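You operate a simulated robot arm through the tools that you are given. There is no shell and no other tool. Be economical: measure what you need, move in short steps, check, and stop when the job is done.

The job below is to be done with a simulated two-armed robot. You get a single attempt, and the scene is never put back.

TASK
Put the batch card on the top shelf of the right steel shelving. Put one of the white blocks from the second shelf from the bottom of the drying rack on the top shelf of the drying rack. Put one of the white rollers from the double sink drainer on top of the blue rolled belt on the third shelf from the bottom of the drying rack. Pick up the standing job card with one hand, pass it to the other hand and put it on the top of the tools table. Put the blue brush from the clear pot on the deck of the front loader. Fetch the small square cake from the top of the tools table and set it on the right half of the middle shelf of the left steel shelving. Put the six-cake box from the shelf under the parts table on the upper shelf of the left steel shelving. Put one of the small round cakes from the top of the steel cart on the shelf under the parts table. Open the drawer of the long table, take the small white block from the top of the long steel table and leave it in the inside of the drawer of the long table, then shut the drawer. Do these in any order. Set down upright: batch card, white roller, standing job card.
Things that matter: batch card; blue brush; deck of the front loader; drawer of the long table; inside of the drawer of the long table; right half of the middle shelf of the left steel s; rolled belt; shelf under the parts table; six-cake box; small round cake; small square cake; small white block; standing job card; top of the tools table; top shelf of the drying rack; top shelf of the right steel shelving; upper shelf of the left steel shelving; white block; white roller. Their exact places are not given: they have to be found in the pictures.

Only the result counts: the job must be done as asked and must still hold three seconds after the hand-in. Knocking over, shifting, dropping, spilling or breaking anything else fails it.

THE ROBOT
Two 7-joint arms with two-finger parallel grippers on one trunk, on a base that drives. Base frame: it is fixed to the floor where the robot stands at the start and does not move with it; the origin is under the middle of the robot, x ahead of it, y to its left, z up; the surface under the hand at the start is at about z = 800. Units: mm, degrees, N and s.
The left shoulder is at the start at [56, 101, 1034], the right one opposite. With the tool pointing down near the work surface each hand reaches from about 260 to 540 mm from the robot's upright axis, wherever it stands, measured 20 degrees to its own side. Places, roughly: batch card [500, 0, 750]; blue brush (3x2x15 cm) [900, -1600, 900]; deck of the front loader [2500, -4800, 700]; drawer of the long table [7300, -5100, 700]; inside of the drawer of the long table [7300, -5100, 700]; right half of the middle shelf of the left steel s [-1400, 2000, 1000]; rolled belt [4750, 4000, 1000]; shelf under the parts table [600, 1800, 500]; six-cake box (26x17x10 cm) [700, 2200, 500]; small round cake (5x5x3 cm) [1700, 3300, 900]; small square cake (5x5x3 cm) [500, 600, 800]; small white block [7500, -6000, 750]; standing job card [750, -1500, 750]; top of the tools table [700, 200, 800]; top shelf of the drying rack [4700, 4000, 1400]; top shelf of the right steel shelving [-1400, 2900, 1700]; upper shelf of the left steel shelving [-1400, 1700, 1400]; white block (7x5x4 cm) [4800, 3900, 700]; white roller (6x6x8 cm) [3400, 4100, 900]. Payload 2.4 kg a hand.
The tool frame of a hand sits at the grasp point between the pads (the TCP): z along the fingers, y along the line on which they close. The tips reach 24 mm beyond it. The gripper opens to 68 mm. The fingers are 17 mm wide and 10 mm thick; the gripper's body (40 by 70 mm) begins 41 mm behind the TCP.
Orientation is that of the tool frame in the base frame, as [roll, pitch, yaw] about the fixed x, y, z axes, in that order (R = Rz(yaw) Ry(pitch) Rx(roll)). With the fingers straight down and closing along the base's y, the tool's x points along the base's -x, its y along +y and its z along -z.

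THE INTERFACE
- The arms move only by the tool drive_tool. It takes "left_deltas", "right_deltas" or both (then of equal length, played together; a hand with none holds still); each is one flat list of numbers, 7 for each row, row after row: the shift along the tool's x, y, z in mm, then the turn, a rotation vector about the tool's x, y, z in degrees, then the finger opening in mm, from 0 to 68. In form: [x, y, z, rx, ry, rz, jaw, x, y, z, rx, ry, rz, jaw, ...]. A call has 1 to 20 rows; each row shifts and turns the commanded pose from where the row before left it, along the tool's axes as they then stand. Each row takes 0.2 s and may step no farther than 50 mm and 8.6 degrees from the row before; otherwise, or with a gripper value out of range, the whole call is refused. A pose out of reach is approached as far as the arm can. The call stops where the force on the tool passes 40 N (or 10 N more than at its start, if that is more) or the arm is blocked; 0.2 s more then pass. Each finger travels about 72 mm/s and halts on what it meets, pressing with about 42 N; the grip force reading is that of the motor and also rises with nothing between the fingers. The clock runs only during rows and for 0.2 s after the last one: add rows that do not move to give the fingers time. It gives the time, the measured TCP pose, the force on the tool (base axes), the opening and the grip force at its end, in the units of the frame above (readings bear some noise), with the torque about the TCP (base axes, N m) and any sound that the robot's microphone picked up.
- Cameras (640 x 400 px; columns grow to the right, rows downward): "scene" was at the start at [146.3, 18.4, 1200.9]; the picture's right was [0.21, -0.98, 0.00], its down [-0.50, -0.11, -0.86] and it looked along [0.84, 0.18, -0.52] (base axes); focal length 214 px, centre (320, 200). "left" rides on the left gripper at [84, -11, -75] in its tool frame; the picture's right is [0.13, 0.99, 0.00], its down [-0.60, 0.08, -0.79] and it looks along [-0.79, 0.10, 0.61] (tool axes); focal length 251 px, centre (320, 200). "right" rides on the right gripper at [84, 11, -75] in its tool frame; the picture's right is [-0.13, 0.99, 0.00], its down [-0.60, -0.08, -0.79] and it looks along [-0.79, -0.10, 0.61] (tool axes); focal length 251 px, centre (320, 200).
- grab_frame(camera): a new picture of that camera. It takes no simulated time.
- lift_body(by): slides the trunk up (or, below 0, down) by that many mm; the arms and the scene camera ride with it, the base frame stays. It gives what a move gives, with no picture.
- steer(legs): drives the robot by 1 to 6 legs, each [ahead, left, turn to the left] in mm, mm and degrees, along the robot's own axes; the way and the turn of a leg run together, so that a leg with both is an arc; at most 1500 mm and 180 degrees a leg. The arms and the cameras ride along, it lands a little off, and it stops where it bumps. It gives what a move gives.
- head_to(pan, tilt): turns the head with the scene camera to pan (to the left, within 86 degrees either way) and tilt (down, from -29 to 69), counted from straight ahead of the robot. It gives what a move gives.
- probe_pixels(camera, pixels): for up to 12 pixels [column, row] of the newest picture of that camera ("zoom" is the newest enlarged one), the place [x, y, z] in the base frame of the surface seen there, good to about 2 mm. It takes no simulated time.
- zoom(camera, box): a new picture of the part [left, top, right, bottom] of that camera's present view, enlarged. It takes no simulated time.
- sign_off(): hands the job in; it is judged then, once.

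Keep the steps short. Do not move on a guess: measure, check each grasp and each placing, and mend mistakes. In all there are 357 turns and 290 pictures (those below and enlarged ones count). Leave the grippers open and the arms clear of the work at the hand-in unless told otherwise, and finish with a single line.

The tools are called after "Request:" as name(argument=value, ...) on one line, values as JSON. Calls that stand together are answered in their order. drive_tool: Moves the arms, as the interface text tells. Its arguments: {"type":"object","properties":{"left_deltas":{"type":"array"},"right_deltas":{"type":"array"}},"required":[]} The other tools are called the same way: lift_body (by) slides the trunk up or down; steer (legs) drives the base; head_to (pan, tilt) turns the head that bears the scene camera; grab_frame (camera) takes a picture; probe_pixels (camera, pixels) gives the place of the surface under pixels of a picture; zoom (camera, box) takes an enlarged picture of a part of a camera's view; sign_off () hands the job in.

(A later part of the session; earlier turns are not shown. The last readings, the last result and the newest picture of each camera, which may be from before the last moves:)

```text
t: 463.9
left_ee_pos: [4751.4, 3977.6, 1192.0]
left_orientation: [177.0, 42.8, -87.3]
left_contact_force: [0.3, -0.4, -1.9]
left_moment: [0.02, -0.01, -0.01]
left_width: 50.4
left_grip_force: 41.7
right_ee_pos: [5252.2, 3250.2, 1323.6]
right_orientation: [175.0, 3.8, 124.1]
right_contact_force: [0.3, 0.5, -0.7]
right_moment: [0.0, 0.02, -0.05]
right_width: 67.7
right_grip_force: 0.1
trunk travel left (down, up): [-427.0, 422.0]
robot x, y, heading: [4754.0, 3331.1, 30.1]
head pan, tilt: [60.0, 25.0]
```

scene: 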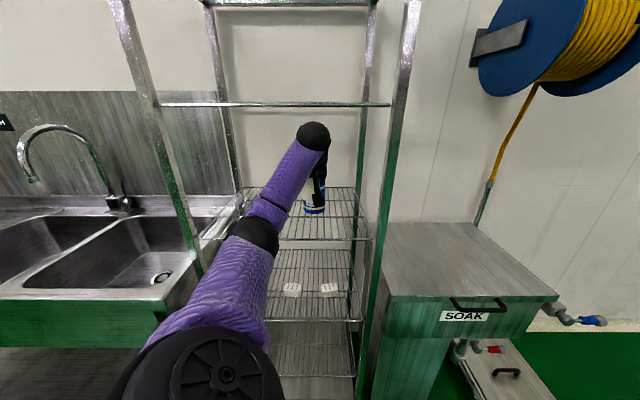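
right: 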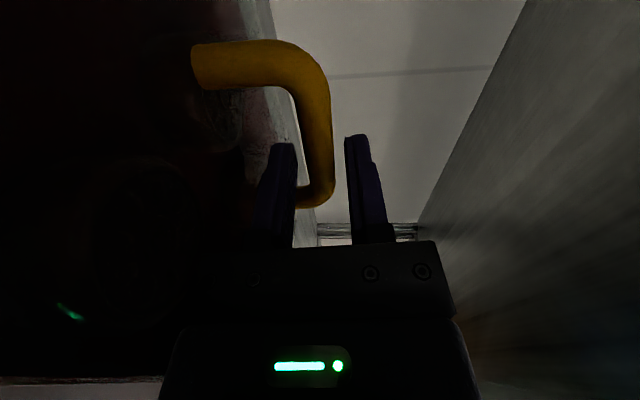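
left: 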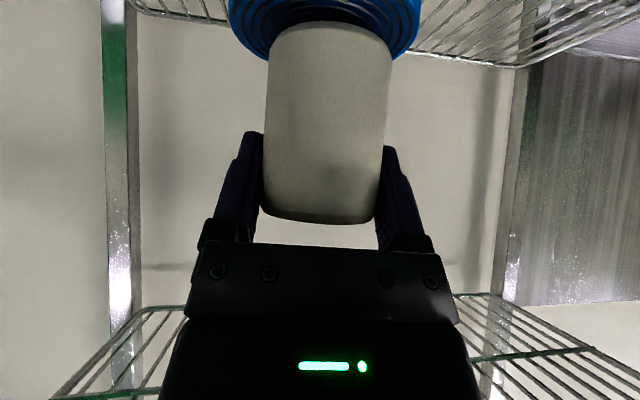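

Request:
drive_tool(left_deltas=[0.7, 0, 0.8, 0, 0, 0, 0, 0.7, 0, 0.7, 0, 0, 0, 0, 0, 0, 0, 0, 0, 0, 0])

Request:
drive_tool(left_deltas=[0.7, 0, 0.8, 0, 0, 0, 0, 0.4, 0, 0.4, 0, 0, 0, 0, 0, 0, 0, 0, 0, 0, 0])

```text
t: 464.7
left_ee_pos: [4750.9, 3976.3, 1191.4]
left_orientation: [176.9, 42.7, -87.3]
left_contact_force: [0.2, 1.7, 0.1]
left_moment: [0.04, 0.01, 0.06]
left_width: 50.1
left_grip_force: 42.2
right_ee_pos: [5252.5, 3250.9, 1322.0]
right_orientation: [174.9, 3.8, 124.2]
right_contact_force: [0.1, -0.9, -0.4]
right_moment: [-0.02, 0.0, 0.01]
right_width: 68.1
right_grip_force: 0.0
trunk travel left (down, up): [-427.0, 422.0]
robot x, y, heading: [4754.9, 3330.1, 30.2]
head pan, tilt: [60.0, 25.0]
```

```text
t: 465.5
left_ee_pos: [4750.2, 3976.3, 1191.8]
left_orientation: [177.0, 43.0, -87.2]
left_contact_force: [1.5, 4.9, 17.6]
left_moment: [0.34, -0.5, 0.14]
left_width: 50.3
left_grip_force: 42.1
right_ee_pos: [5252.6, 3250.3, 1323.7]
right_orientation: [174.9, 3.7, 124.2]
right_contact_force: [0.4, -0.1, 0.5]
right_moment: [0.02, 0.02, -0.01]
right_width: 67.9
right_grip_force: 0.0
trunk travel left (down, up): [-427.0, 422.0]
robot x, y, heading: [4754.3, 3331.6, 30.1]
head pan, tilt: [60.0, 25.0]
```

Contact. I'll open and back out horizontally by the base.

Request:
drive_tool(left_deltas=[-0.4, 0, -0.4, 0, 0, 0, 53, 0, 0, 0, 0, 0, 0, 60, 0, 0, 0, 0, 0, 0, 68, 0, 0, 0, 0, 0, 0, 68])

Request:
grab_frame(camera="left")

```text
t: 466.5
left_ee_pos: [4749.6, 3976.9, 1190.6]
left_orientation: [176.9, 42.9, -87.3]
left_contact_force: [-0.5, -0.5, -0.1]
left_moment: [-0.06, 0.02, -0.01]
left_width: 68.0
left_grip_force: 0.1
right_ee_pos: [5252.3, 3250.1, 1322.3]
right_orientation: [174.9, 3.8, 124.2]
right_contact_force: [-0.7, 0.7, 0.6]
right_moment: [-0.02, 0.01, -0.03]
right_width: 68.0
right_grip_force: 0.1
trunk travel left (down, up): [-427.0, 422.0]
robot x, y, heading: [4755.9, 3333.3, 29.9]
head pan, tilt: [60.0, 25.0]
```

```text
157 pictures are left
```

left: 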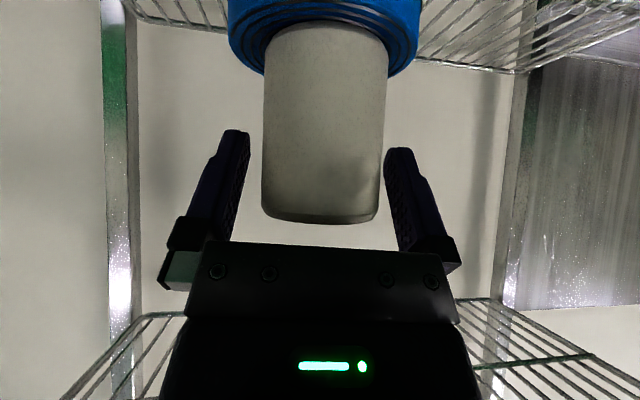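

The roller stands free. I'll shift the hand 3 mm to centre the gap, then back out along the fingers' line.

Request:
drive_tool(left_deltas=[0, 3, 0, 0, 0, 0, 68, 0, 0, 0, 0, 0, 0, 68])

Request:
steer(legs=[[-32, -62, 0]])

Request:
steer(legs=[[-130, -225, 0]])

Request:
zoom(camera="scene", box=[240, 80, 440, 320])

```text
t: 467.1
left_ee_pos: [4747.0, 3976.3, 1190.0]
left_orientation: [177.0, 42.9, -87.3]
left_contact_force: [-0.3, 0.2, -0.1]
left_moment: [-0.02, 0.01, -0.01]
left_width: 68.1
left_grip_force: 0.1
right_ee_pos: [5251.1, 3250.4, 1322.1]
right_orientation: [174.9, 3.8, 124.2]
right_contact_force: [-0.3, 0.2, 0.1]
right_moment: [0.03, 0.0, 0.02]
right_width: 68.1
right_grip_force: 0.0
trunk travel left (down, up): [-427.0, 422.0]
robot x, y, heading: [4753.9, 3328.9, 30.3]
head pan, tilt: [60.0, 25.0]
```

```text
t: 468.1
left_ee_pos: [4751.8, 3905.9, 1190.7]
left_orientation: [176.9, 42.9, -87.4]
left_contact_force: [0.5, 0.3, 0.2]
left_moment: [-0.01, 0.01, 0.01]
left_width: 67.9
left_grip_force: 0.1
right_ee_pos: [5255.9, 3178.9, 1322.1]
right_orientation: [174.9, 3.6, 124.3]
right_contact_force: [0.1, -0.2, 0.1]
right_moment: [-0.03, -0.01, 0.02]
right_width: 68.1
right_grip_force: 0.1
trunk travel left (down, up): [-427.0, 422.0]
robot x, y, heading: [4760.2, 3261.7, 30.1]
head pan, tilt: [60.0, 25.0]
```

```text
t: 469.9
left_ee_pos: [4749.0, 3646.5, 1191.5]
left_orientation: [176.9, 42.7, -87.1]
left_contact_force: [-0.4, 0.5, -0.1]
left_moment: [0.01, 0.0, 0.02]
left_width: 68.0
left_grip_force: 0.1
right_ee_pos: [5256.9, 2923.2, 1322.9]
right_orientation: [174.9, 3.8, 124.5]
right_contact_force: [-1.0, -0.6, 0.6]
right_moment: [0.04, -0.01, 0.0]
right_width: 68.0
right_grip_force: 0.1
trunk travel left (down, up): [-427.0, 422.0]
robot x, y, heading: [4761.6, 2999.3, 30.4]
head pan, tilt: [60.0, 25.0]
```

```text
1.67 times, centred on (340, 200) of scene
```

zoom: 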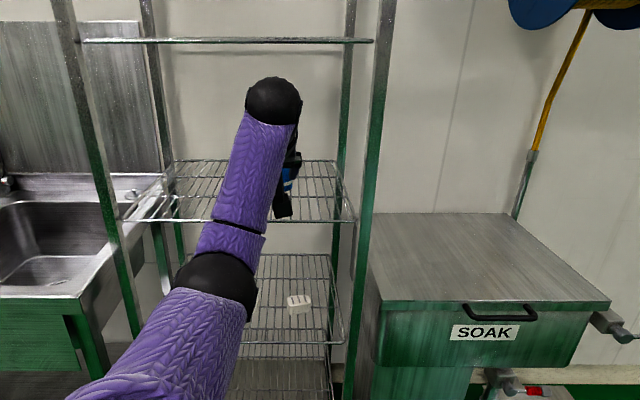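

I'll lower the trunk 400 mm to look at the second shelf and also check the roller from there.

Request:
lift_body(by=-400)

Request:
grab_frame(camera="left")

Request:
grab_frame(camera="scene")

```text
t: 473.8
left_ee_pos: [4749.1, 3646.9, 790.4]
left_orientation: [176.9, 42.8, -87.1]
left_contact_force: [0.1, 0.5, -0.1]
left_moment: [-0.01, -0.02, -0.01]
left_width: 67.6
left_grip_force: 0.1
right_ee_pos: [5257.0, 2924.4, 922.4]
right_orientation: [174.9, 3.8, 124.5]
right_contact_force: [0.5, -0.7, 0.5]
right_moment: [-0.02, -0.01, -0.01]
right_width: 67.9
right_grip_force: 0.0
trunk travel left (down, up): [-27.0, 822.0]
robot x, y, heading: [4756.2, 3001.8, 30.2]
head pan, tilt: [60.0, 25.0]
```

```text
155 pictures are left
```

left: 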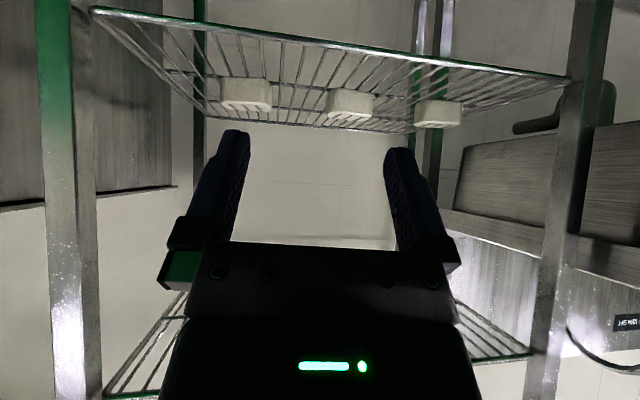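

```text
154 pictures are left
```

scene: 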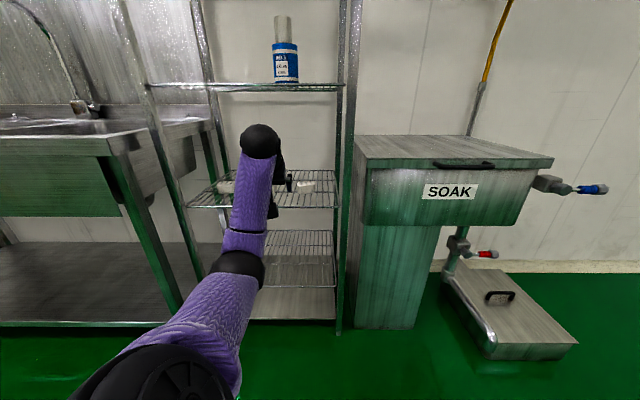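

The roller stands upright on the belt. Now the blocks: I'll measure them with the left camera.

Request:
zoom(camera="left", box=[200, 60, 480, 140])

Request:
probe_pixels(camera="left", pixels=[[245, 106], [222, 100], [270, 102], [245, 85], [350, 112], [330, 108], [372, 108], [350, 98], [350, 92], [436, 120], [350, 119], [300, 120]])

```text
2.29 times, centred on (340, 100) of left
```

zoom: 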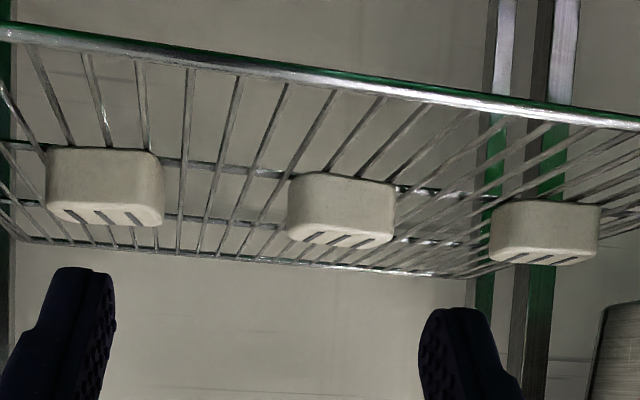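

```text
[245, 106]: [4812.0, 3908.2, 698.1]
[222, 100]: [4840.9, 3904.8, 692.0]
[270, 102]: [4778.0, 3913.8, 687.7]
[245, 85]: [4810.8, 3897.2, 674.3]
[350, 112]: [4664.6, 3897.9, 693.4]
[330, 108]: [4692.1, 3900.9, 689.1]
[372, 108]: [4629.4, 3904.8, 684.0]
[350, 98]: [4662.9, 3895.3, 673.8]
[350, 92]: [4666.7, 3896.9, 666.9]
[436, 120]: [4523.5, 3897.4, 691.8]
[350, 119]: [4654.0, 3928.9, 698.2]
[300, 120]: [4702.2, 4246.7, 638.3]
```

The middle block: x 4629–4693, y 3896–3946, top z 698. It is too wide to grip along x, so I'll grip along y with the hand vertical. I'll turn the hand upright and yaw it 93° in the free space in front.

Request:
drive_tool(left_deltas=[0, 0, 0, 0, 8.56, 0, 68, 0, 0, 0, 0, 8.56, 0, 68, 0, 0, 0, 0, 8.56, 0, 68, 0, 0, 0, 0, 8.56, 0, 68, 0, 0, 0, 0, 8.56, 0, 68, 0, 0, 0, 3, 0, 0, 68, 0, 0, 0, 0, 0, 8.44, 68, 0, 0, 0, 0, 0, 8.44, 68, 0, 0, 0, 0, 0, 8.44, 68, 0, 0, 0, 0, 0, 8.44, 68, 0, 0, 0, 0, 0, 8.44, 68, 0, 0, 0, 0, 0, 8.44, 68, 0, 0, 0, 0, 0, 8.44, 68, 0, 0, 0, 0, 0, 8.44, 68, 0, 0, 0, 0, 0, 8.44, 68, 0, 0, 0, 0, 0, 8.44, 68, 0, 0, 0, 0, 0, 8.44, 68, 0, 0, 0, 0, 0, 0, 68])

Request:
grab_frame(camera="scene")

```text
t: 477.6
left_ee_pos: [4745.2, 3641.1, 791.7]
left_orientation: [177.3, -2.3, -178.1]
left_contact_force: [0.1, -0.1, -0.4]
left_moment: [0.01, 0.0, 0.02]
left_width: 68.1
left_grip_force: 0.1
left hand out of reach, approached as far as the arm can: row 5, 6
right_ee_pos: [5256.7, 2923.5, 924.8]
right_orientation: [175.0, 3.8, 124.5]
right_contact_force: [-0.2, 0.0, -0.5]
right_moment: [0.01, 0.04, 0.02]
right_width: 67.8
right_grip_force: 0.2
trunk travel left (down, up): [-27.0, 822.0]
robot x, y, heading: [4759.3, 2997.9, 30.2]
head pan, tilt: [60.0, 25.0]
```

```text
152 pictures are left
```

scene: 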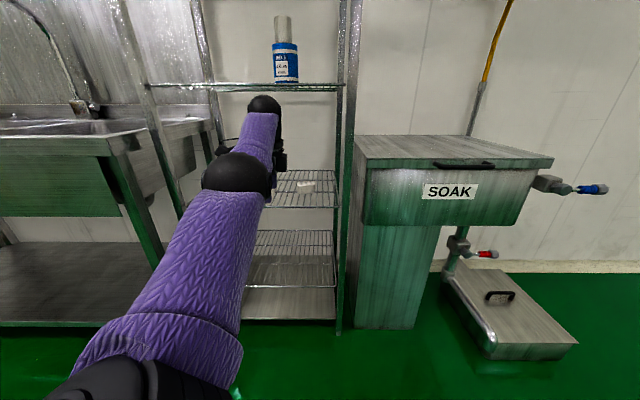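

The hand is vertical. I'll correct the small tilt, lower to 732, and drive over the block.

Request:
drive_tool(left_deltas=[0, 0, 0, 2.7, -2.3, 0, 68, 0, 0, 30, 0, 0, 0, 68, 0, 0, 30, 0, 0, 0, 68, 0, 0, 0, 0, 0, 0, 68])

Request:
steer(legs=[[68, 284, 0]])

Request:
grab_frame(camera="left")

Request:
grab_frame(camera="scene")

```text
t: 478.6
left_ee_pos: [4741.0, 3646.3, 731.2]
left_orientation: [-179.9, -0.2, -177.9]
left_contact_force: [0.7, -0.7, 0.1]
left_moment: [0.0, 0.0, -0.01]
left_width: 68.0
left_grip_force: 0.0
left hand out of reach, approached as far as the arm can: row 1, 2, 3
right_ee_pos: [5256.7, 2922.5, 922.3]
right_orientation: [174.8, 3.8, 124.6]
right_contact_force: [-0.3, -1.2, -0.8]
right_moment: [0.02, 0.02, -0.01]
right_width: 68.1
right_grip_force: 0.0
trunk travel left (down, up): [-27.0, 822.0]
robot x, y, heading: [4756.7, 3002.0, 30.4]
head pan, tilt: [60.0, 25.0]
```

```text
t: 480.6
left_ee_pos: [4659.4, 3922.5, 732.5]
left_orientation: [-179.9, -0.1, -178.0]
left_contact_force: [-0.1, 0.3, 0.9]
left_moment: [0.0, -0.01, 0.0]
left_width: 68.1
left_grip_force: 0.1
right_ee_pos: [5173.1, 3199.9, 922.5]
right_orientation: [174.9, 3.8, 124.4]
right_contact_force: [0.1, 0.4, 0.4]
right_moment: [0.0, 0.03, -0.03]
right_width: 68.1
right_grip_force: 0.1
trunk travel left (down, up): [-27.0, 822.0]
robot x, y, heading: [4675.9, 3277.7, 30.2]
head pan, tilt: [60.0, 25.0]
```

```text
151 pictures are left
```

left: 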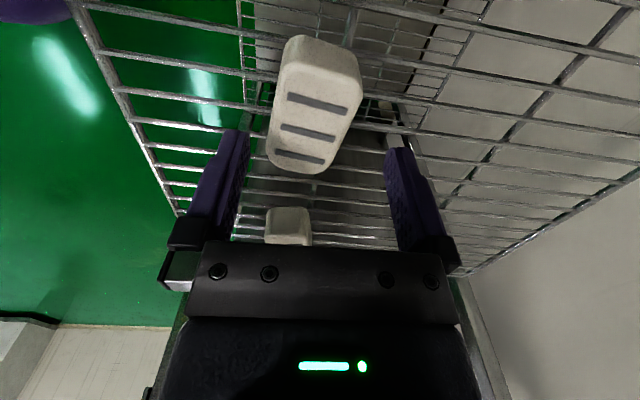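

```text
150 pictures are left
```

scene: 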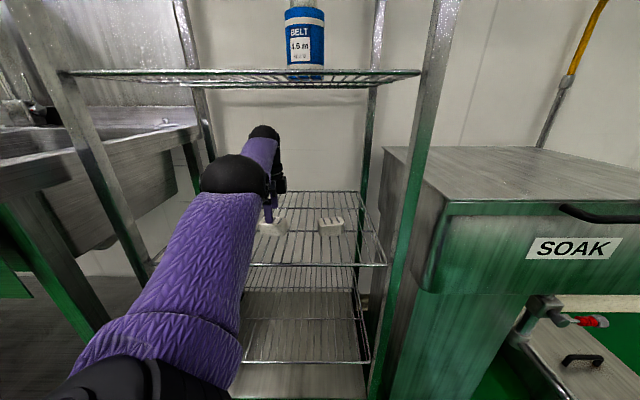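

The block sits about 10° skew between the fingers. I'll measure its top corners.

Request:
probe_pixels(camera="left", pixels=[[268, 150], [285, 85], [362, 85], [335, 168], [315, 120], [300, 168], [325, 85], [290, 70], [350, 115], [276, 115], [358, 70]])

```text
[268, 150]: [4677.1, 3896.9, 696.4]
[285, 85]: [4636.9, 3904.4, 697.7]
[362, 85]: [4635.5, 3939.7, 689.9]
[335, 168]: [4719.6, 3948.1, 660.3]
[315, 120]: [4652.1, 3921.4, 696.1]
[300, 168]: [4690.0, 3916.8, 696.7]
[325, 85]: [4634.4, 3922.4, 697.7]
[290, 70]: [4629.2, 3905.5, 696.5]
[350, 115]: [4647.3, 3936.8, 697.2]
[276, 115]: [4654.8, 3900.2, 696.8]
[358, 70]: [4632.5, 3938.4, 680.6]
```

It's rotated by -10.5° with centre about (4658, 3919). I'll yaw by 10.5°, shift, go down to 689, close and lift.

Request:
drive_tool(left_deltas=[2, -3, 0, 0, 0, 8, 68, 0, 0, 0, 0, 0, 2.5, 68, 0, 0, 22, 0, 0, 0, 68, 0, 0, 21, 0, 0, 0, 68, 0, 0, 0, 0, 0, 0, 68, 0, 0, 0, 0, 0, 0, 50, 0, 0, 0, 0, 0, 0, 30, 0, 0, 0, 0, 0, 0, 10, 0, 0, 0, 0, 0, 0, 0])

Request:
drive_tool(left_deltas=[0, 0, -20, 0, 0, 0, 0, 0, 0, -25, 0, 0, 0, 0, 0, 0, -20, 0, 0, 0, 0, 0, 0, 0, 0, 0, 0, 0])

Request:
grab_frame(camera="left")

```text
t: 482.6
left_ee_pos: [4656.0, 3928.0, 691.1]
left_orientation: [-179.9, -0.1, 171.5]
left_contact_force: [-0.1, -0.4, 0.9]
left_moment: [-0.04, 0.03, 0.02]
left_width: 41.5
left_grip_force: 41.8
left hand out of reach, approached as far as the arm can: row 3
right_ee_pos: [5172.5, 3199.5, 922.9]
right_orientation: [175.0, 3.8, 124.3]
right_contact_force: [-0.4, -0.3, 0.7]
right_moment: [0.0, 0.0, 0.02]
right_width: 67.7
right_grip_force: 0.0
trunk travel left (down, up): [-27.0, 822.0]
robot x, y, heading: [4677.8, 3277.2, 30.4]
head pan, tilt: [60.0, 25.0]
```

```text
t: 483.6
left_ee_pos: [4654.3, 3920.1, 758.0]
left_orientation: [-179.9, -0.1, 171.5]
left_contact_force: [0.1, 1.1, -1.3]
left_moment: [0.0, 0.0, 0.01]
left_width: 41.3
left_grip_force: 42.0
left hand out of reach, approached as far as the arm can: row 2, 3
right_ee_pos: [5172.7, 3198.6, 922.3]
right_orientation: [175.0, 3.9, 124.4]
right_contact_force: [0.8, -0.3, -0.1]
right_moment: [-0.02, 0.0, 0.01]
right_width: 67.9
right_grip_force: 0.1
trunk travel left (down, up): [-27.0, 822.0]
robot x, y, heading: [4676.3, 3276.0, 30.3]
head pan, tilt: [60.0, 25.0]
```

```text
149 pictures are left
```

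left: 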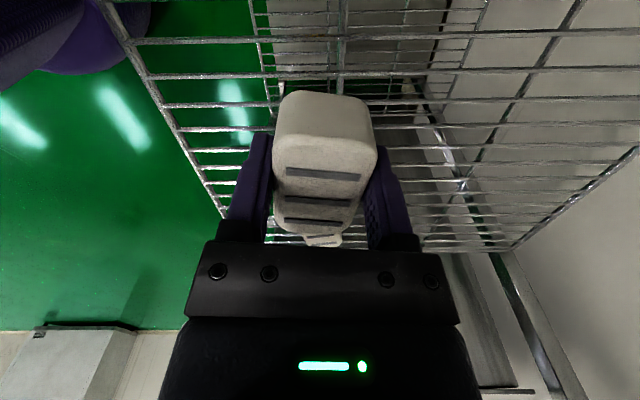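

The block is held (bottom about 32 mm below the TCP). I'll back out, then raise the trunk to bring the TCP to about 1430.

Request:
steer(legs=[[-166, -285, 0]])

Request:
lift_body(by=400)

Request:
lift_body(by=275)

Request:
head_to(pan=60, tilt=15)

Request:
grab_frame(camera="scene")

```text
t: 485.7
left_ee_pos: [4656.2, 3588.4, 756.8]
left_orientation: [-180.0, -0.1, 171.5]
left_contact_force: [0.6, -0.7, -1.8]
left_moment: [0.0, 0.02, 0.05]
left_width: 41.5
left_grip_force: 42.6
right_ee_pos: [5172.7, 2870.0, 923.2]
right_orientation: [174.9, 3.9, 124.3]
right_contact_force: [0.5, 0.0, -0.2]
right_moment: [-0.01, -0.01, 0.01]
right_width: 67.9
right_grip_force: 0.1
trunk travel left (down, up): [-27.0, 822.0]
robot x, y, heading: [4673.5, 2950.7, 30.3]
head pan, tilt: [60.0, 25.0]
```

```text
t: 489.6
left_ee_pos: [4600.4, 3554.6, 1225.3]
left_orientation: [169.0, 12.9, 170.2]
left_contact_force: [0.1, 0.0, -0.5]
left_moment: [-0.02, -0.01, -0.02]
left_width: 41.4
left_grip_force: 42.4
right_ee_pos: [5173.8, 2868.3, 1322.4]
right_orientation: [175.0, 3.8, 124.2]
right_contact_force: [-1.1, -0.3, 0.2]
right_moment: [0.01, -0.01, 0.02]
right_width: 68.1
right_grip_force: 0.1
trunk travel left (down, up): [-427.0, 422.0]
robot x, y, heading: [4674.6, 2948.1, 30.0]
head pan, tilt: [60.0, 25.0]
```

```text
t: 492.4
left_ee_pos: [4592.8, 3550.7, 1506.7]
left_orientation: [167.8, 14.1, 169.7]
left_contact_force: [-0.3, -0.4, -1.4]
left_moment: [0.0, -0.01, -0.01]
left_width: 41.3
left_grip_force: 41.8
right_ee_pos: [5161.1, 2862.9, 1611.1]
right_orientation: [172.7, 4.0, 124.2]
right_contact_force: [0.7, 0.4, -0.9]
right_moment: [0.0, -0.04, -0.01]
right_width: 68.0
right_grip_force: 0.1
trunk travel left (down, up): [-702.0, 147.0]
robot x, y, heading: [4674.7, 2945.7, 30.1]
head pan, tilt: [60.0, 25.0]
```

```text
t: 493.1
left_ee_pos: [4592.6, 3550.6, 1506.5]
left_orientation: [167.8, 14.1, 169.6]
left_contact_force: [0.1, 1.0, -1.0]
left_moment: [0.05, 0.02, 0.03]
left_width: 41.2
left_grip_force: 42.3
right_ee_pos: [5160.5, 2861.5, 1610.8]
right_orientation: [172.7, 4.1, 124.2]
right_contact_force: [0.4, -0.7, -0.2]
right_moment: [-0.02, 0.01, -0.01]
right_width: 67.9
right_grip_force: 0.0
trunk travel left (down, up): [-702.0, 147.0]
robot x, y, heading: [4675.1, 2947.3, 30.2]
head pan, tilt: [60.0, 15.0]
```

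```text
148 pictures are left
```

scene: 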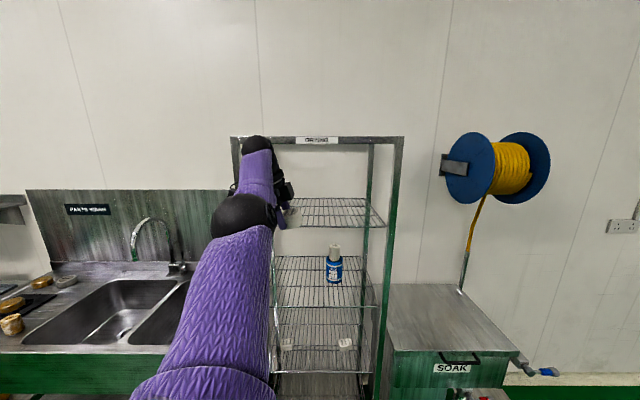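

The arm drifted at its reach limit during the lift. I'll bring the hand upright again, pull it in a little and lower it to 1430.

Request:
drive_tool(left_deltas=[-12.5, -13, 38, 0, 0, 0, 0, -12.5, -13, 38, 0, 0, 0, 0, 0, 0, 0, 0, 6.9, 1.5, 0, 0, 0, 0, 0, 6.9, 1.5, 0, 0, 0, 0, 6.1, 0, 0, 0, 0, 0, 0, 6.1, 0, 0, 0, 0, 0, 0, 0, 0, 0, 0])

Request:
grab_frame(camera="left")

```text
t: 494.7
left_ee_pos: [4602.0, 3536.8, 1494.1]
left_orientation: [177.0, -0.1, 169.7]
left_contact_force: [-0.1, 0.2, -0.5]
left_moment: [0.02, -0.01, 0.03]
left_width: 41.2
left_grip_force: 41.8
left hand out of reach, approached as far as the arm can: row 1, 2, 5, 6
right_ee_pos: [5160.7, 2862.9, 1609.6]
right_orientation: [172.7, 4.0, 124.3]
right_contact_force: [0.7, 0.8, -0.8]
right_moment: [-0.03, 0.02, -0.02]
right_width: 68.1
right_grip_force: 0.1
trunk travel left (down, up): [-702.0, 147.0]
robot x, y, heading: [4675.3, 2950.2, 30.5]
head pan, tilt: [60.0, 15.0]
```

```text
147 pictures are left
```

left: 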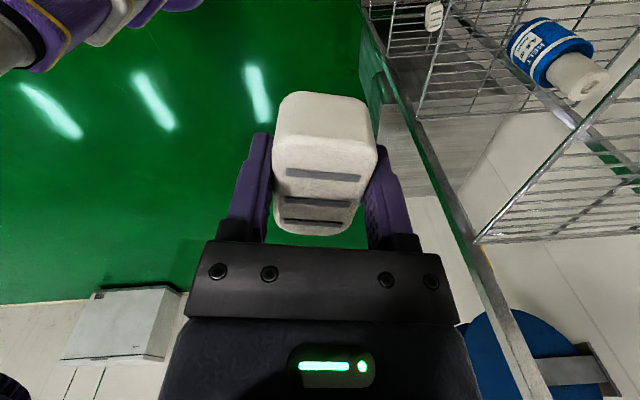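

Nearly upright. I'll lower the trunk 64 mm and check the rack's top bar height and shelf position.

Request:
lift_body(by=-64)

Request:
probe_pixels(camera="scene", pixels=[[318, 140], [350, 138], [340, 225], [330, 200], [350, 215], [345, 227], [300, 227]])

Request:
grab_frame(camera="scene")

```text
t: 495.7
left_ee_pos: [4602.3, 3536.8, 1430.3]
left_orientation: [177.0, 0.1, 169.8]
left_contact_force: [0.0, -0.4, -1.6]
left_moment: [0.0, 0.01, -0.03]
left_width: 41.4
left_grip_force: 41.4
right_ee_pos: [5160.9, 2862.0, 1546.7]
right_orientation: [172.6, 4.0, 124.3]
right_contact_force: [0.2, -0.1, -1.1]
right_moment: [-0.04, 0.02, -0.03]
right_width: 68.0
right_grip_force: 0.0
trunk travel left (down, up): [-638.0, 211.0]
robot x, y, heading: [4677.3, 2949.8, 30.5]
head pan, tilt: [60.0, 15.0]
```

```text
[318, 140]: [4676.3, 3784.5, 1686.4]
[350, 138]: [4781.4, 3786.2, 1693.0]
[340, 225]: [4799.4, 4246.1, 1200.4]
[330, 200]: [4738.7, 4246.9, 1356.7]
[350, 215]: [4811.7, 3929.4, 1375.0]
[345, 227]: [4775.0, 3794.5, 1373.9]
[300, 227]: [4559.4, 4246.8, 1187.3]
```

```text
146 pictures are left
```

scene: 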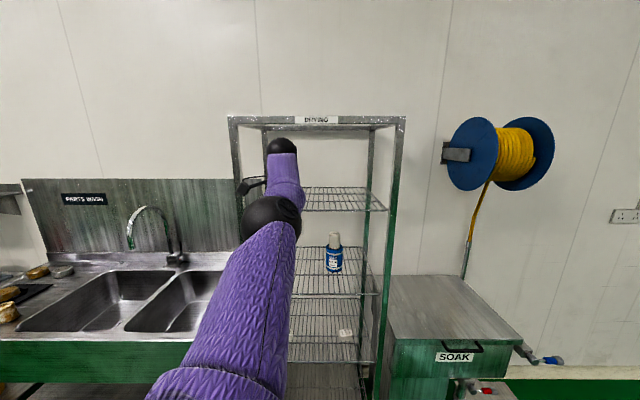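

There's about 30 mm under the top bar (1686). I'll drive the hand in over the top shelf.

Request:
steer(legs=[[140, 135, 0]])

Request:
steer(legs=[[89, 140, 0]])

Request:
grab_frame(camera="left")

```text
t: 497.3
left_ee_pos: [4653.6, 3724.4, 1429.2]
left_orientation: [177.0, 0.0, 169.6]
left_contact_force: [0.7, -0.3, -1.3]
left_moment: [0.04, 0.03, -0.01]
left_width: 41.6
left_grip_force: 41.7
right_ee_pos: [5213.5, 3049.7, 1546.6]
right_orientation: [172.6, 4.1, 124.2]
right_contact_force: [-0.1, 0.7, -0.8]
right_moment: [-0.02, 0.01, 0.03]
right_width: 68.0
right_grip_force: 0.1
trunk travel left (down, up): [-638.0, 211.0]
robot x, y, heading: [4725.9, 3134.6, 30.2]
head pan, tilt: [60.0, 15.0]
```

```text
t: 498.7
left_ee_pos: [4658.3, 3891.4, 1428.9]
left_orientation: [177.0, 0.0, 169.7]
left_contact_force: [0.3, -0.2, -1.7]
left_moment: [-0.03, 0.02, 0.04]
left_width: 41.4
left_grip_force: 41.8
right_ee_pos: [5217.8, 3214.8, 1546.0]
right_orientation: [172.7, 4.0, 124.2]
right_contact_force: [-0.4, -0.3, 0.3]
right_moment: [-0.01, 0.01, -0.03]
right_width: 68.2
right_grip_force: 0.1
trunk travel left (down, up): [-638.0, 211.0]
robot x, y, heading: [4730.3, 3297.9, 30.1]
head pan, tilt: [60.0, 15.0]
```

```text
145 pictures are left
```

left: 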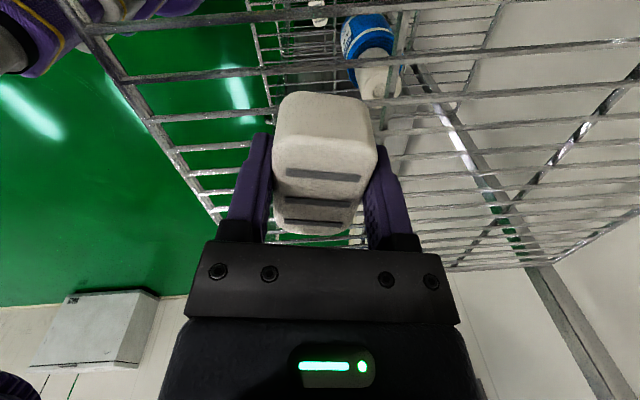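

Over the shelf. I'll lower by trunk towards contact (about 1410).

Request:
lift_body(by=-14)

Request:
lift_body(by=-4)

Request:
lift_body(by=-3)

```text
t: 499.4
left_ee_pos: [4657.9, 3889.7, 1415.3]
left_orientation: [177.0, 0.0, 169.7]
left_contact_force: [-0.1, -0.1, -0.2]
left_moment: [0.0, -0.01, 0.03]
left_width: 41.3
left_grip_force: 42.3
right_ee_pos: [5218.2, 3214.3, 1532.7]
right_orientation: [172.7, 3.9, 124.1]
right_contact_force: [0.5, 0.2, -0.3]
right_moment: [0.0, 0.0, -0.02]
right_width: 67.5
right_grip_force: 0.1
trunk travel left (down, up): [-624.0, 225.0]
robot x, y, heading: [4733.1, 3300.6, 30.4]
head pan, tilt: [60.0, 15.0]
```

```text
t: 499.9
left_ee_pos: [4657.2, 3889.9, 1411.6]
left_orientation: [177.0, -0.1, 169.8]
left_contact_force: [0.3, -1.4, 1.4]
left_moment: [-0.07, 0.04, 0.01]
left_width: 41.2
left_grip_force: 41.7
right_ee_pos: [5218.5, 3212.9, 1528.0]
right_orientation: [172.7, 4.0, 124.2]
right_contact_force: [-0.8, -1.0, -1.0]
right_moment: [-0.01, 0.01, 0.02]
right_width: 68.0
right_grip_force: 0.0
trunk travel left (down, up): [-620.0, 229.0]
robot x, y, heading: [4728.9, 3299.6, 30.2]
head pan, tilt: [60.0, 15.0]
```

```text
t: 500.3
left_ee_pos: [4657.8, 3889.7, 1411.1]
left_orientation: [176.6, 0.0, 169.7]
left_contact_force: [-0.1, -2.2, 10.2]
left_moment: [-0.19, 0.19, 0.02]
left_width: 41.5
left_grip_force: 42.0
right_ee_pos: [5218.3, 3213.6, 1527.0]
right_orientation: [172.6, 4.0, 124.2]
right_contact_force: [0.5, 0.1, 0.0]
right_moment: [-0.02, 0.01, -0.01]
right_width: 68.1
right_grip_force: 0.1
trunk travel left (down, up): [-618.0, 232.0]
robot x, y, heading: [4735.0, 3298.4, 30.3]
head pan, tilt: [60.0, 15.0]
stopped: the force on the tool passed its limit at 41 N (the readings are from after the stop); the commanded pose is now the measured one
```

Contact. I'll open, rise 30 mm by trunk, and look.

Request:
drive_tool(left_deltas=[0, 0, 0, 0, 0, 0, 50, 0, 0, 0, 0, 0, 0, 60, 0, 0, 0, 0, 0, 0, 68, 0, 0, 0, 0, 0, 0, 68])

Request:
lift_body(by=30)

Request:
grab_frame(camera="left")

```text
t: 501.3
left_ee_pos: [4658.4, 3889.9, 1410.3]
left_orientation: [176.6, 0.1, 169.7]
left_contact_force: [0.1, -0.3, 0.2]
left_moment: [-0.01, 0.0, -0.02]
left_width: 68.1
left_grip_force: 0.1
right_ee_pos: [5217.7, 3213.6, 1526.6]
right_orientation: [172.8, 4.0, 124.2]
right_contact_force: [-0.4, 0.1, -0.1]
right_moment: [-0.01, 0.01, 0.0]
right_width: 68.1
right_grip_force: 0.1
trunk travel left (down, up): [-618.0, 232.0]
robot x, y, heading: [4734.0, 3303.3, 30.5]
head pan, tilt: [60.0, 15.0]
```

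```text
t: 502.1
left_ee_pos: [4658.4, 3890.6, 1439.9]
left_orientation: [176.6, 0.0, 169.7]
left_contact_force: [0.3, -0.2, 0.6]
left_moment: [0.01, -0.01, -0.03]
left_width: 68.0
left_grip_force: 0.1
right_ee_pos: [5217.9, 3214.5, 1556.2]
right_orientation: [172.8, 4.1, 124.2]
right_contact_force: [-0.2, 0.4, 0.5]
right_moment: [-0.02, 0.0, -0.01]
right_width: 67.9
right_grip_force: 0.0
trunk travel left (down, up): [-648.0, 202.0]
robot x, y, heading: [4733.8, 3299.8, 30.1]
head pan, tilt: [60.0, 15.0]
```

```text
144 pictures are left
```

left: 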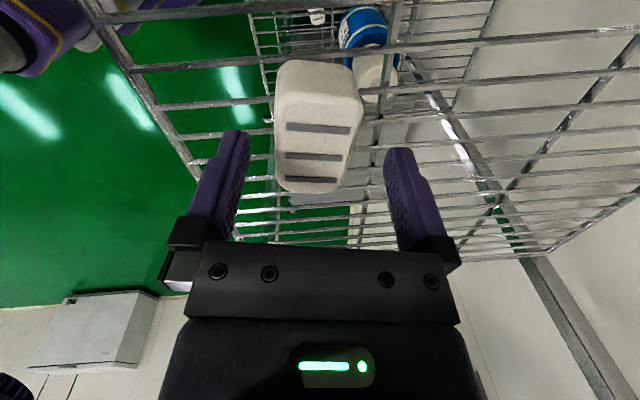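

The block is on the top shelf. To keep the rear finger clear, I'll slide out along the block's length (+x) first, then back off.

Request:
steer(legs=[[64, -54, 0], [-165, -286, 0]])

Request:
head_to(pan=62, tilt=20)

Request:
grab_frame(camera="scene")

```text
t: 504.9
left_ee_pos: [4743.9, 3544.1, 1440.9]
left_orientation: [176.5, 0.0, 169.7]
left_contact_force: [-0.5, -0.1, -0.3]
left_moment: [0.01, -0.01, -0.01]
left_width: 68.1
left_grip_force: 0.1
right_ee_pos: [5301.3, 2868.0, 1554.3]
right_orientation: [172.7, 3.9, 124.2]
right_contact_force: [0.2, 0.4, -0.3]
right_moment: [0.01, 0.03, 0.02]
right_width: 68.1
right_grip_force: 0.0
trunk travel left (down, up): [-648.0, 202.0]
robot x, y, heading: [4819.5, 2956.1, 30.4]
head pan, tilt: [60.0, 15.0]
```

```text
t: 505.6
left_ee_pos: [4743.8, 3547.0, 1440.4]
left_orientation: [176.5, 0.0, 169.5]
left_contact_force: [0.7, 0.7, 0.5]
left_moment: [-0.03, -0.01, 0.02]
left_width: 67.7
left_grip_force: 0.0
right_ee_pos: [5301.7, 2869.2, 1556.3]
right_orientation: [172.7, 4.1, 124.1]
right_contact_force: [-0.2, 0.7, 0.5]
right_moment: [-0.02, -0.03, -0.01]
right_width: 67.8
right_grip_force: 0.1
trunk travel left (down, up): [-648.0, 202.0]
robot x, y, heading: [4815.3, 2957.2, 30.0]
head pan, tilt: [62.0, 20.0]
```

```text
143 pictures are left
```

scene: 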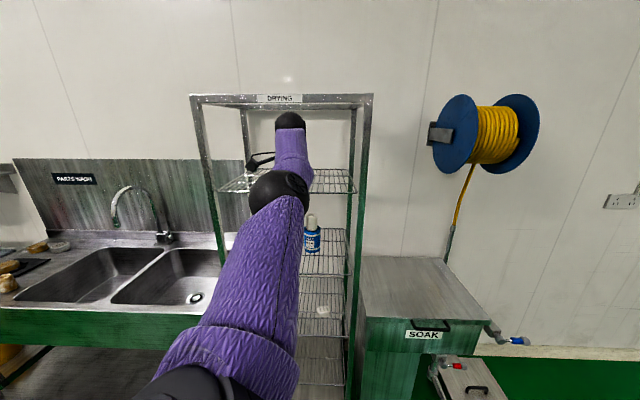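

Six jobs are done. I'll bring the left arm back to its normal front position, lower the trunk and start driving back west towards the job card's table.

Request:
drive_tool(left_deltas=[-34, -20.5, 0, 0, 0, 0, 68, -34, -20.5, 0, 0, 0, 0, 68, -34, -20.5, 0, 0, 0, 0, 68, -34, -20.5, 0, 0, 0, 0, 68, -34, -20.5, 0, 0, 0, 0, 68, -34, -20.5, 0, 0, 0, 0, 68, -34, -20.5, 0, 0, 0, 0, 68, -34, -20.5, 0, 0, 0, 0, 68, 0, 0, 0, 0, 0, -8, 68, 0, 0, 0, 0, 0, -8, 68, 0, 0, 0, 0, 0, -8, 68, 0, 0, 0, 0, 0, -8, 68, 0, 0, 0, 0, 0, -8, 68])

Request:
lift_body(by=-200)

Request:
steer(legs=[[0, 0, 150], [1500, 127, 0], [1500, 0, 0], [1500, 0, 0], [620, 0, 0]])

Request:
head_to(pan=0, tilt=20)

Request:
grab_frame(camera="scene")

```text
t: 508.4
left_ee_pos: [4743.8, 3546.5, 1440.2]
left_orientation: [177.5, 2.2, -150.2]
left_contact_force: [0.3, -0.1, 0.1]
left_moment: [0.03, -0.01, 0.0]
left_width: 67.9
left_grip_force: 0.1
left hand out of reach, approached as far as the arm can: row 1, 2, 3, 4, 5, 6, 7, 8
right_ee_pos: [5301.8, 2868.7, 1556.1]
right_orientation: [172.8, 4.0, 124.1]
right_contact_force: [0.4, 0.0, 0.3]
right_moment: [0.02, 0.02, 0.0]
right_width: 68.1
right_grip_force: 0.1
trunk travel left (down, up): [-648.0, 202.0]
robot x, y, heading: [4816.3, 2957.5, 30.2]
head pan, tilt: [62.0, 20.0]
```

```text
t: 510.6
left_ee_pos: [4743.8, 3545.8, 1240.3]
left_orientation: [177.4, 2.2, -150.5]
left_contact_force: [0.2, 0.3, -0.8]
left_moment: [0.02, 0.03, 0.03]
left_width: 68.0
left_grip_force: 0.1
right_ee_pos: [5301.7, 2869.0, 1356.4]
right_orientation: [172.6, 3.9, 124.1]
right_contact_force: [-0.1, -0.9, -0.5]
right_moment: [-0.03, 0.01, 0.0]
right_width: 68.3
right_grip_force: 0.1
trunk travel left (down, up): [-448.0, 402.0]
robot x, y, heading: [4817.6, 2954.8, 30.2]
head pan, tilt: [62.0, 20.0]
```

```text
refused: leg 2 is longer than a leg can be; nothing moved
```

```text
t: 511.9
left_ee_pos: [4745.2, 3547.4, 1239.7]
left_orientation: [177.4, 2.3, -150.4]
left_contact_force: [-0.9, 1.1, 0.1]
left_moment: [0.03, 0.03, -0.02]
left_width: 67.8
left_grip_force: 0.1
right_ee_pos: [5301.8, 2867.8, 1356.2]
right_orientation: [172.6, 4.0, 124.1]
right_contact_force: [-0.2, -0.4, 0.0]
right_moment: [0.02, 0.02, -0.02]
right_width: 68.0
right_grip_force: 0.0
trunk travel left (down, up): [-448.0, 402.0]
robot x, y, heading: [4814.3, 2954.9, 30.6]
head pan, tilt: [0.0, 20.0]
```

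```text
142 pictures are left
```

scene: 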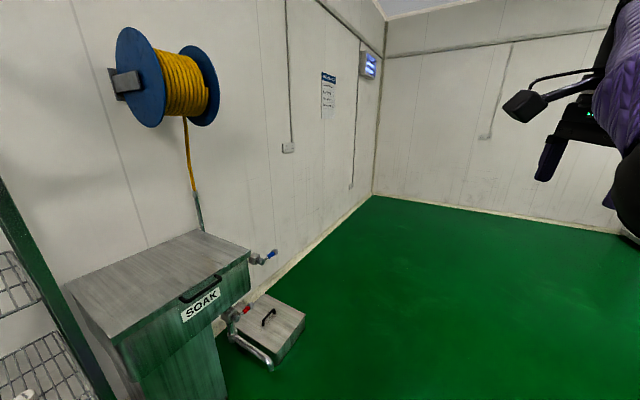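

The leg was too long and the hand did not move inward. I'll try again with the hand's new yaw, then drive with shorter legs.

Request:
drive_tool(left_deltas=[-12.5, -37.5, 0, 0, 0, 0, 68, -12.5, -37.5, 0, 0, 0, 0, 68, -12.5, -37.5, 0, 0, 0, 0, 68, -12.5, -37.5, 0, 0, 0, 0, 68, -12.5, -37.5, 0, 0, 0, 0, 68, -12.5, -37.5, 0, 0, 0, 0, 68, -12.5, -37.5, 0, 0, 0, 0, 68, -12.5, -37.5, 0, 0, 0, 0, 68])

Request:
steer(legs=[[0, 0, 149.5], [1300, 127, 0], [1500, 0, 0], [1500, 0, 0], [820, 0, 0]])

Request:
grab_frame(camera="scene")

```text
t: 513.7
left_ee_pos: [4965.0, 3361.8, 1232.7]
left_orientation: [177.5, 2.1, -150.4]
left_contact_force: [-0.4, -0.4, 0.6]
left_moment: [-0.01, -0.01, 0.02]
left_width: 67.9
left_grip_force: 0.1
left hand out of reach, approached as far as the arm can: row 8
right_ee_pos: [5302.2, 2868.6, 1356.1]
right_orientation: [172.7, 4.0, 124.1]
right_contact_force: [0.6, -0.6, -0.8]
right_moment: [0.01, -0.02, 0.0]
right_width: 68.1
right_grip_force: 0.1
trunk travel left (down, up): [-448.0, 402.0]
robot x, y, heading: [4818.4, 2953.7, 30.0]
head pan, tilt: [0.0, 20.0]
```

```text
t: 544.5
left_ee_pos: [-671.3, 2724.2, 1233.4]
left_orientation: [177.5, 2.1, -3.1]
left_contact_force: [-0.7, 0.6, 0.3]
left_moment: [-0.02, 0.02, 0.0]
left_width: 68.0
left_grip_force: 0.1
right_ee_pos: [-688.0, 3321.0, 1355.5]
right_orientation: [172.7, 4.0, -88.6]
right_contact_force: [-0.2, 0.8, -0.6]
right_moment: [0.02, -0.03, 0.01]
right_width: 67.9
right_grip_force: 0.1
trunk travel left (down, up): [-448.0, 402.0]
robot x, y, heading: [-328.4, 2986.0, 177.6]
head pan, tilt: [0.0, 20.0]
```

```text
141 pictures are left
```

scene: 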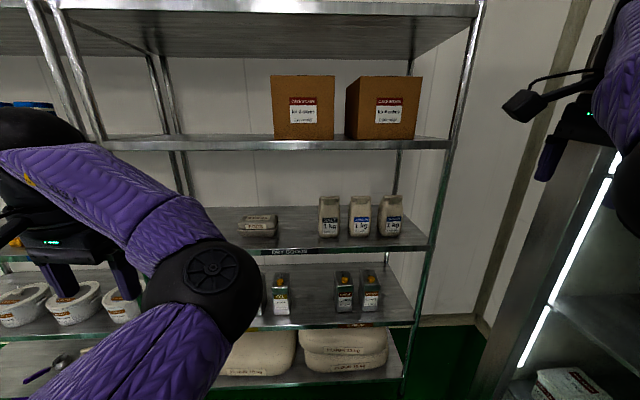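

I'll drive south along x≈-330 to y≈-900 and look at the job-card table.

Request:
steer(legs=[[0, 0, 92.4], [1500, 0, 0], [1500, 0, 0], [890, 0, 0]])

Request:
lift_body(by=-198)

Request:
head_to(pan=40, tilt=15)

Request:
grab_frame(camera="scene")

```text
t: 567.1
left_ee_pos: [-88.1, -1234.7, 1231.8]
left_orientation: [177.4, 2.3, 89.3]
left_contact_force: [0.6, 0.1, -0.3]
left_moment: [-0.04, -0.04, -0.03]
left_width: 67.8
left_grip_force: 0.1
right_ee_pos: [-683.8, -1276.5, 1356.4]
right_orientation: [172.7, 4.0, 3.8]
right_contact_force: [-0.5, -0.7, 0.3]
right_moment: [-0.03, 0.0, -0.01]
right_width: 67.9
right_grip_force: 0.1
trunk travel left (down, up): [-448.0, 402.0]
robot x, y, heading: [-361.7, -902.4, -90.1]
head pan, tilt: [0.0, 20.0]
```

```text
t: 569.3
left_ee_pos: [-87.6, -1252.9, 1006.9]
left_orientation: [177.5, -2.8, 89.3]
left_contact_force: [-0.5, 0.4, -0.4]
left_moment: [-0.03, -0.02, -0.02]
left_width: 67.9
left_grip_force: 0.2
right_ee_pos: [-684.8, -1276.8, 1158.1]
right_orientation: [172.6, 3.9, 3.7]
right_contact_force: [-0.9, 0.1, 0.2]
right_moment: [0.02, 0.05, -0.03]
right_width: 67.9
right_grip_force: 0.0
trunk travel left (down, up): [-250.0, 600.0]
robot x, y, heading: [-363.4, -904.9, -89.9]
head pan, tilt: [0.0, 20.0]
```

```text
t: 570.4
left_ee_pos: [-87.0, -1253.6, 1006.6]
left_orientation: [177.7, -2.8, 89.3]
left_contact_force: [0.1, 0.2, -0.1]
left_moment: [0.0, -0.01, 0.0]
left_width: 68.0
left_grip_force: 0.1
right_ee_pos: [-684.7, -1276.9, 1157.7]
right_orientation: [172.7, 3.9, 3.8]
right_contact_force: [0.5, 0.9, -0.4]
right_moment: [0.0, 0.03, -0.03]
right_width: 68.1
right_grip_force: 0.0
trunk travel left (down, up): [-250.0, 600.0]
robot x, y, heading: [-362.0, -900.6, -90.0]
head pan, tilt: [40.0, 15.0]
```

```text
140 pictures are left
```

scene: 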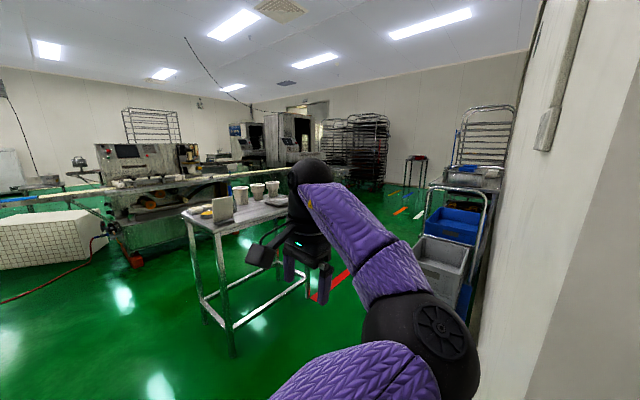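

The small table is at (240,215), with the card and pots. I'll enlarge and measure.

Request:
zoom(camera="scene", box=[170, 160, 310, 248])

Request:
probe_pixels(camera="zoom", pixels=[[240, 225], [210, 190], [280, 190], [240, 190], [320, 150], [400, 130], [470, 120], [150, 225], [100, 230], [230, 290], [300, 270], [500, 210]])

```text
4.55 times, centred on (240, 204) of scene
```

zoom: 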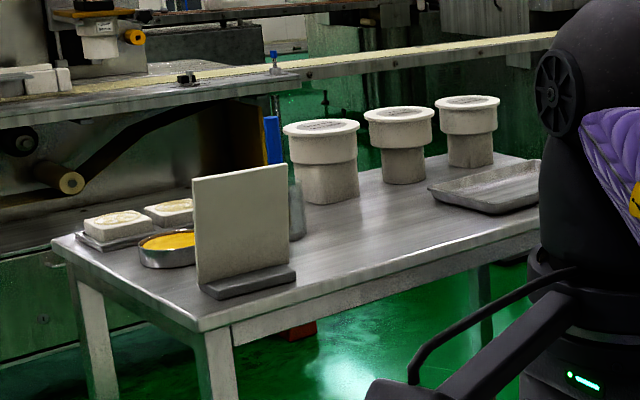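

```text
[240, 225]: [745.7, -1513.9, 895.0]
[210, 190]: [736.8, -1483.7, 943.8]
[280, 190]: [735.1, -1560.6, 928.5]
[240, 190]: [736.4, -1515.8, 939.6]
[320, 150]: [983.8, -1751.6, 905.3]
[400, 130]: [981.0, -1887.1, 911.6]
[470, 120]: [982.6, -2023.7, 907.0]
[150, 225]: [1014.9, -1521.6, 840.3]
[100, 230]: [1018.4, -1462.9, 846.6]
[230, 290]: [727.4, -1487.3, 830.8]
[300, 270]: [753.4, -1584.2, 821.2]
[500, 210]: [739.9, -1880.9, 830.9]
```

The job card (seen from behind) stands at x≈740, y -1478…-1565, leaning 11° towards me, with the clear pot and blue brush behind it. I'll drive in front of it facing +x, and move the right hand (already turned to close fore-aft) inwards.

Request:
steer(legs=[[0, 0, 90], [0, -492, 0], [540, 0, 0]])

Request:
drive_tool(right_deltas=[34, 0, 0, -4.2, 0, 0, 68, 34, 0, 0, 0, 0, 0, 68, 34, 0, 0, 0, 0, 0, 68, 34, 0, 0, 0, 0, 0, 68, 34, 0, 0, 0, 0, 0, 68, 0, 0, 20, 0, 0, 0, 68])

Request:
head_to(pan=0, tilt=30)

Request:
grab_frame(camera="scene")

```text
t: 571.8
left_ee_pos: [-30.9, -1195.6, 1007.9]
left_orientation: [177.5, -2.8, 99.5]
left_contact_force: [-0.6, -0.6, 0.2]
left_moment: [0.0, -0.01, 0.01]
left_width: 67.9
left_grip_force: 0.1
right_ee_pos: [-618.8, -1317.7, 1160.1]
right_orientation: [173.0, 3.9, 12.7]
right_contact_force: [-2.3, 27.5, -6.7]
right_moment: [0.57, 0.05, -0.13]
right_width: 46.5
right_grip_force: 0.1
trunk travel left (down, up): [-250.0, 600.0]
robot x, y, heading: [-367.4, -897.6, -79.8]
head pan, tilt: [40.0, 15.0]
stopped in leg 1: the force on the tool passed its limit at 50 N (the readings are from after the stop); the commanded pose is now the measured one
```

```text
t: 573.2
left_ee_pos: [-29.1, -1196.6, 1008.1]
left_orientation: [177.6, -2.8, 99.6]
left_contact_force: [-0.3, 0.3, -0.2]
left_moment: [0.01, -0.01, 0.02]
left_width: 68.2
left_grip_force: 0.0
right_ee_pos: [-543.4, -1310.2, 1137.3]
right_orientation: [168.4, 4.6, 13.0]
right_contact_force: [5.1, 15.0, 14.9]
right_moment: [-0.4, -0.1, 0.24]
right_width: 59.6
right_grip_force: 0.2
right hand out of reach, approached as far as the arm can: row 3, 4, 5, 6
trunk travel left (down, up): [-250.0, 600.0]
robot x, y, heading: [-362.5, -900.8, -79.8]
head pan, tilt: [40.0, 15.0]
```

```text
t: 574.3
left_ee_pos: [-30.1, -1194.7, 1007.0]
left_orientation: [177.6, -2.8, 99.6]
left_contact_force: [0.4, 0.6, 0.1]
left_moment: [0.02, -0.06, -0.01]
left_width: 68.0
left_grip_force: 0.0
right_ee_pos: [-543.6, -1311.0, 1136.6]
right_orientation: [168.5, 4.6, 12.9]
right_contact_force: [5.5, 16.0, 10.8]
right_moment: [-0.21, -0.08, 0.27]
right_width: 58.4
right_grip_force: 0.1
trunk travel left (down, up): [-250.0, 600.0]
robot x, y, heading: [-361.9, -899.2, -79.9]
head pan, tilt: [0.0, 30.0]
```

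```text
138 pictures are left
```

scene: 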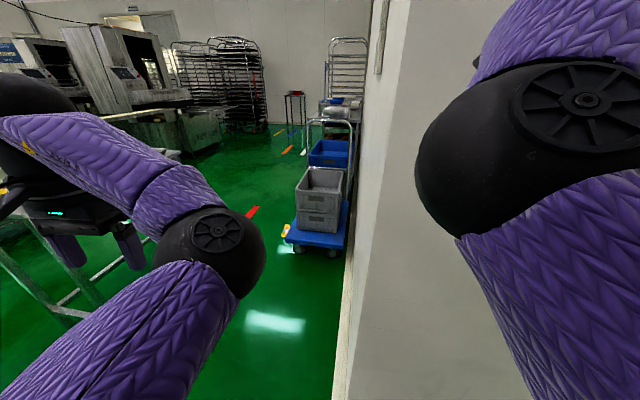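

The right hand touched the wall corner on the right. I'll back off 200 mm, then turn left away from the wall.

Request:
steer(legs=[[-200, 0, 0]])

Request:
steer(legs=[[0, 250, 0], [0, 0, 80]])

Request:
grab_frame(camera="scene")

```text
t: 575.9
left_ee_pos: [-65.1, -1002.4, 1006.0]
left_orientation: [177.4, -2.8, 99.5]
left_contact_force: [-0.3, 0.1, 0.9]
left_moment: [-0.02, 0.03, 0.01]
left_width: 68.1
left_grip_force: 0.1
right_ee_pos: [-580.5, -1117.3, 1136.0]
right_orientation: [168.6, 4.5, 13.0]
right_contact_force: [-0.6, -0.4, -0.7]
right_moment: [0.03, 0.01, 0.04]
right_width: 67.9
right_grip_force: 0.1
trunk travel left (down, up): [-250.0, 600.0]
robot x, y, heading: [-400.3, -704.6, -79.8]
head pan, tilt: [0.0, 30.0]
```

```text
t: 581.1
left_ee_pos: [199.3, -388.9, 1006.3]
left_orientation: [177.5, -2.8, 178.5]
left_contact_force: [-0.1, -0.6, 0.1]
left_moment: [-0.03, -0.02, 0.01]
left_width: 68.2
left_grip_force: 0.2
right_ee_pos: [214.6, -916.8, 1136.2]
right_orientation: [168.6, 4.4, 91.9]
right_contact_force: [0.5, 0.9, -0.4]
right_moment: [-0.01, -0.05, -0.02]
right_width: 67.9
right_grip_force: 0.0
trunk travel left (down, up): [-250.0, 600.0]
robot x, y, heading: [-156.2, -661.1, -0.7]
head pan, tilt: [0.0, 30.0]
```

```text
137 pictures are left
```

scene: 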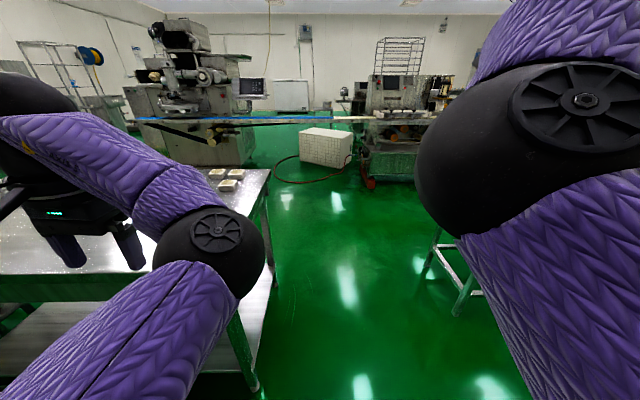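

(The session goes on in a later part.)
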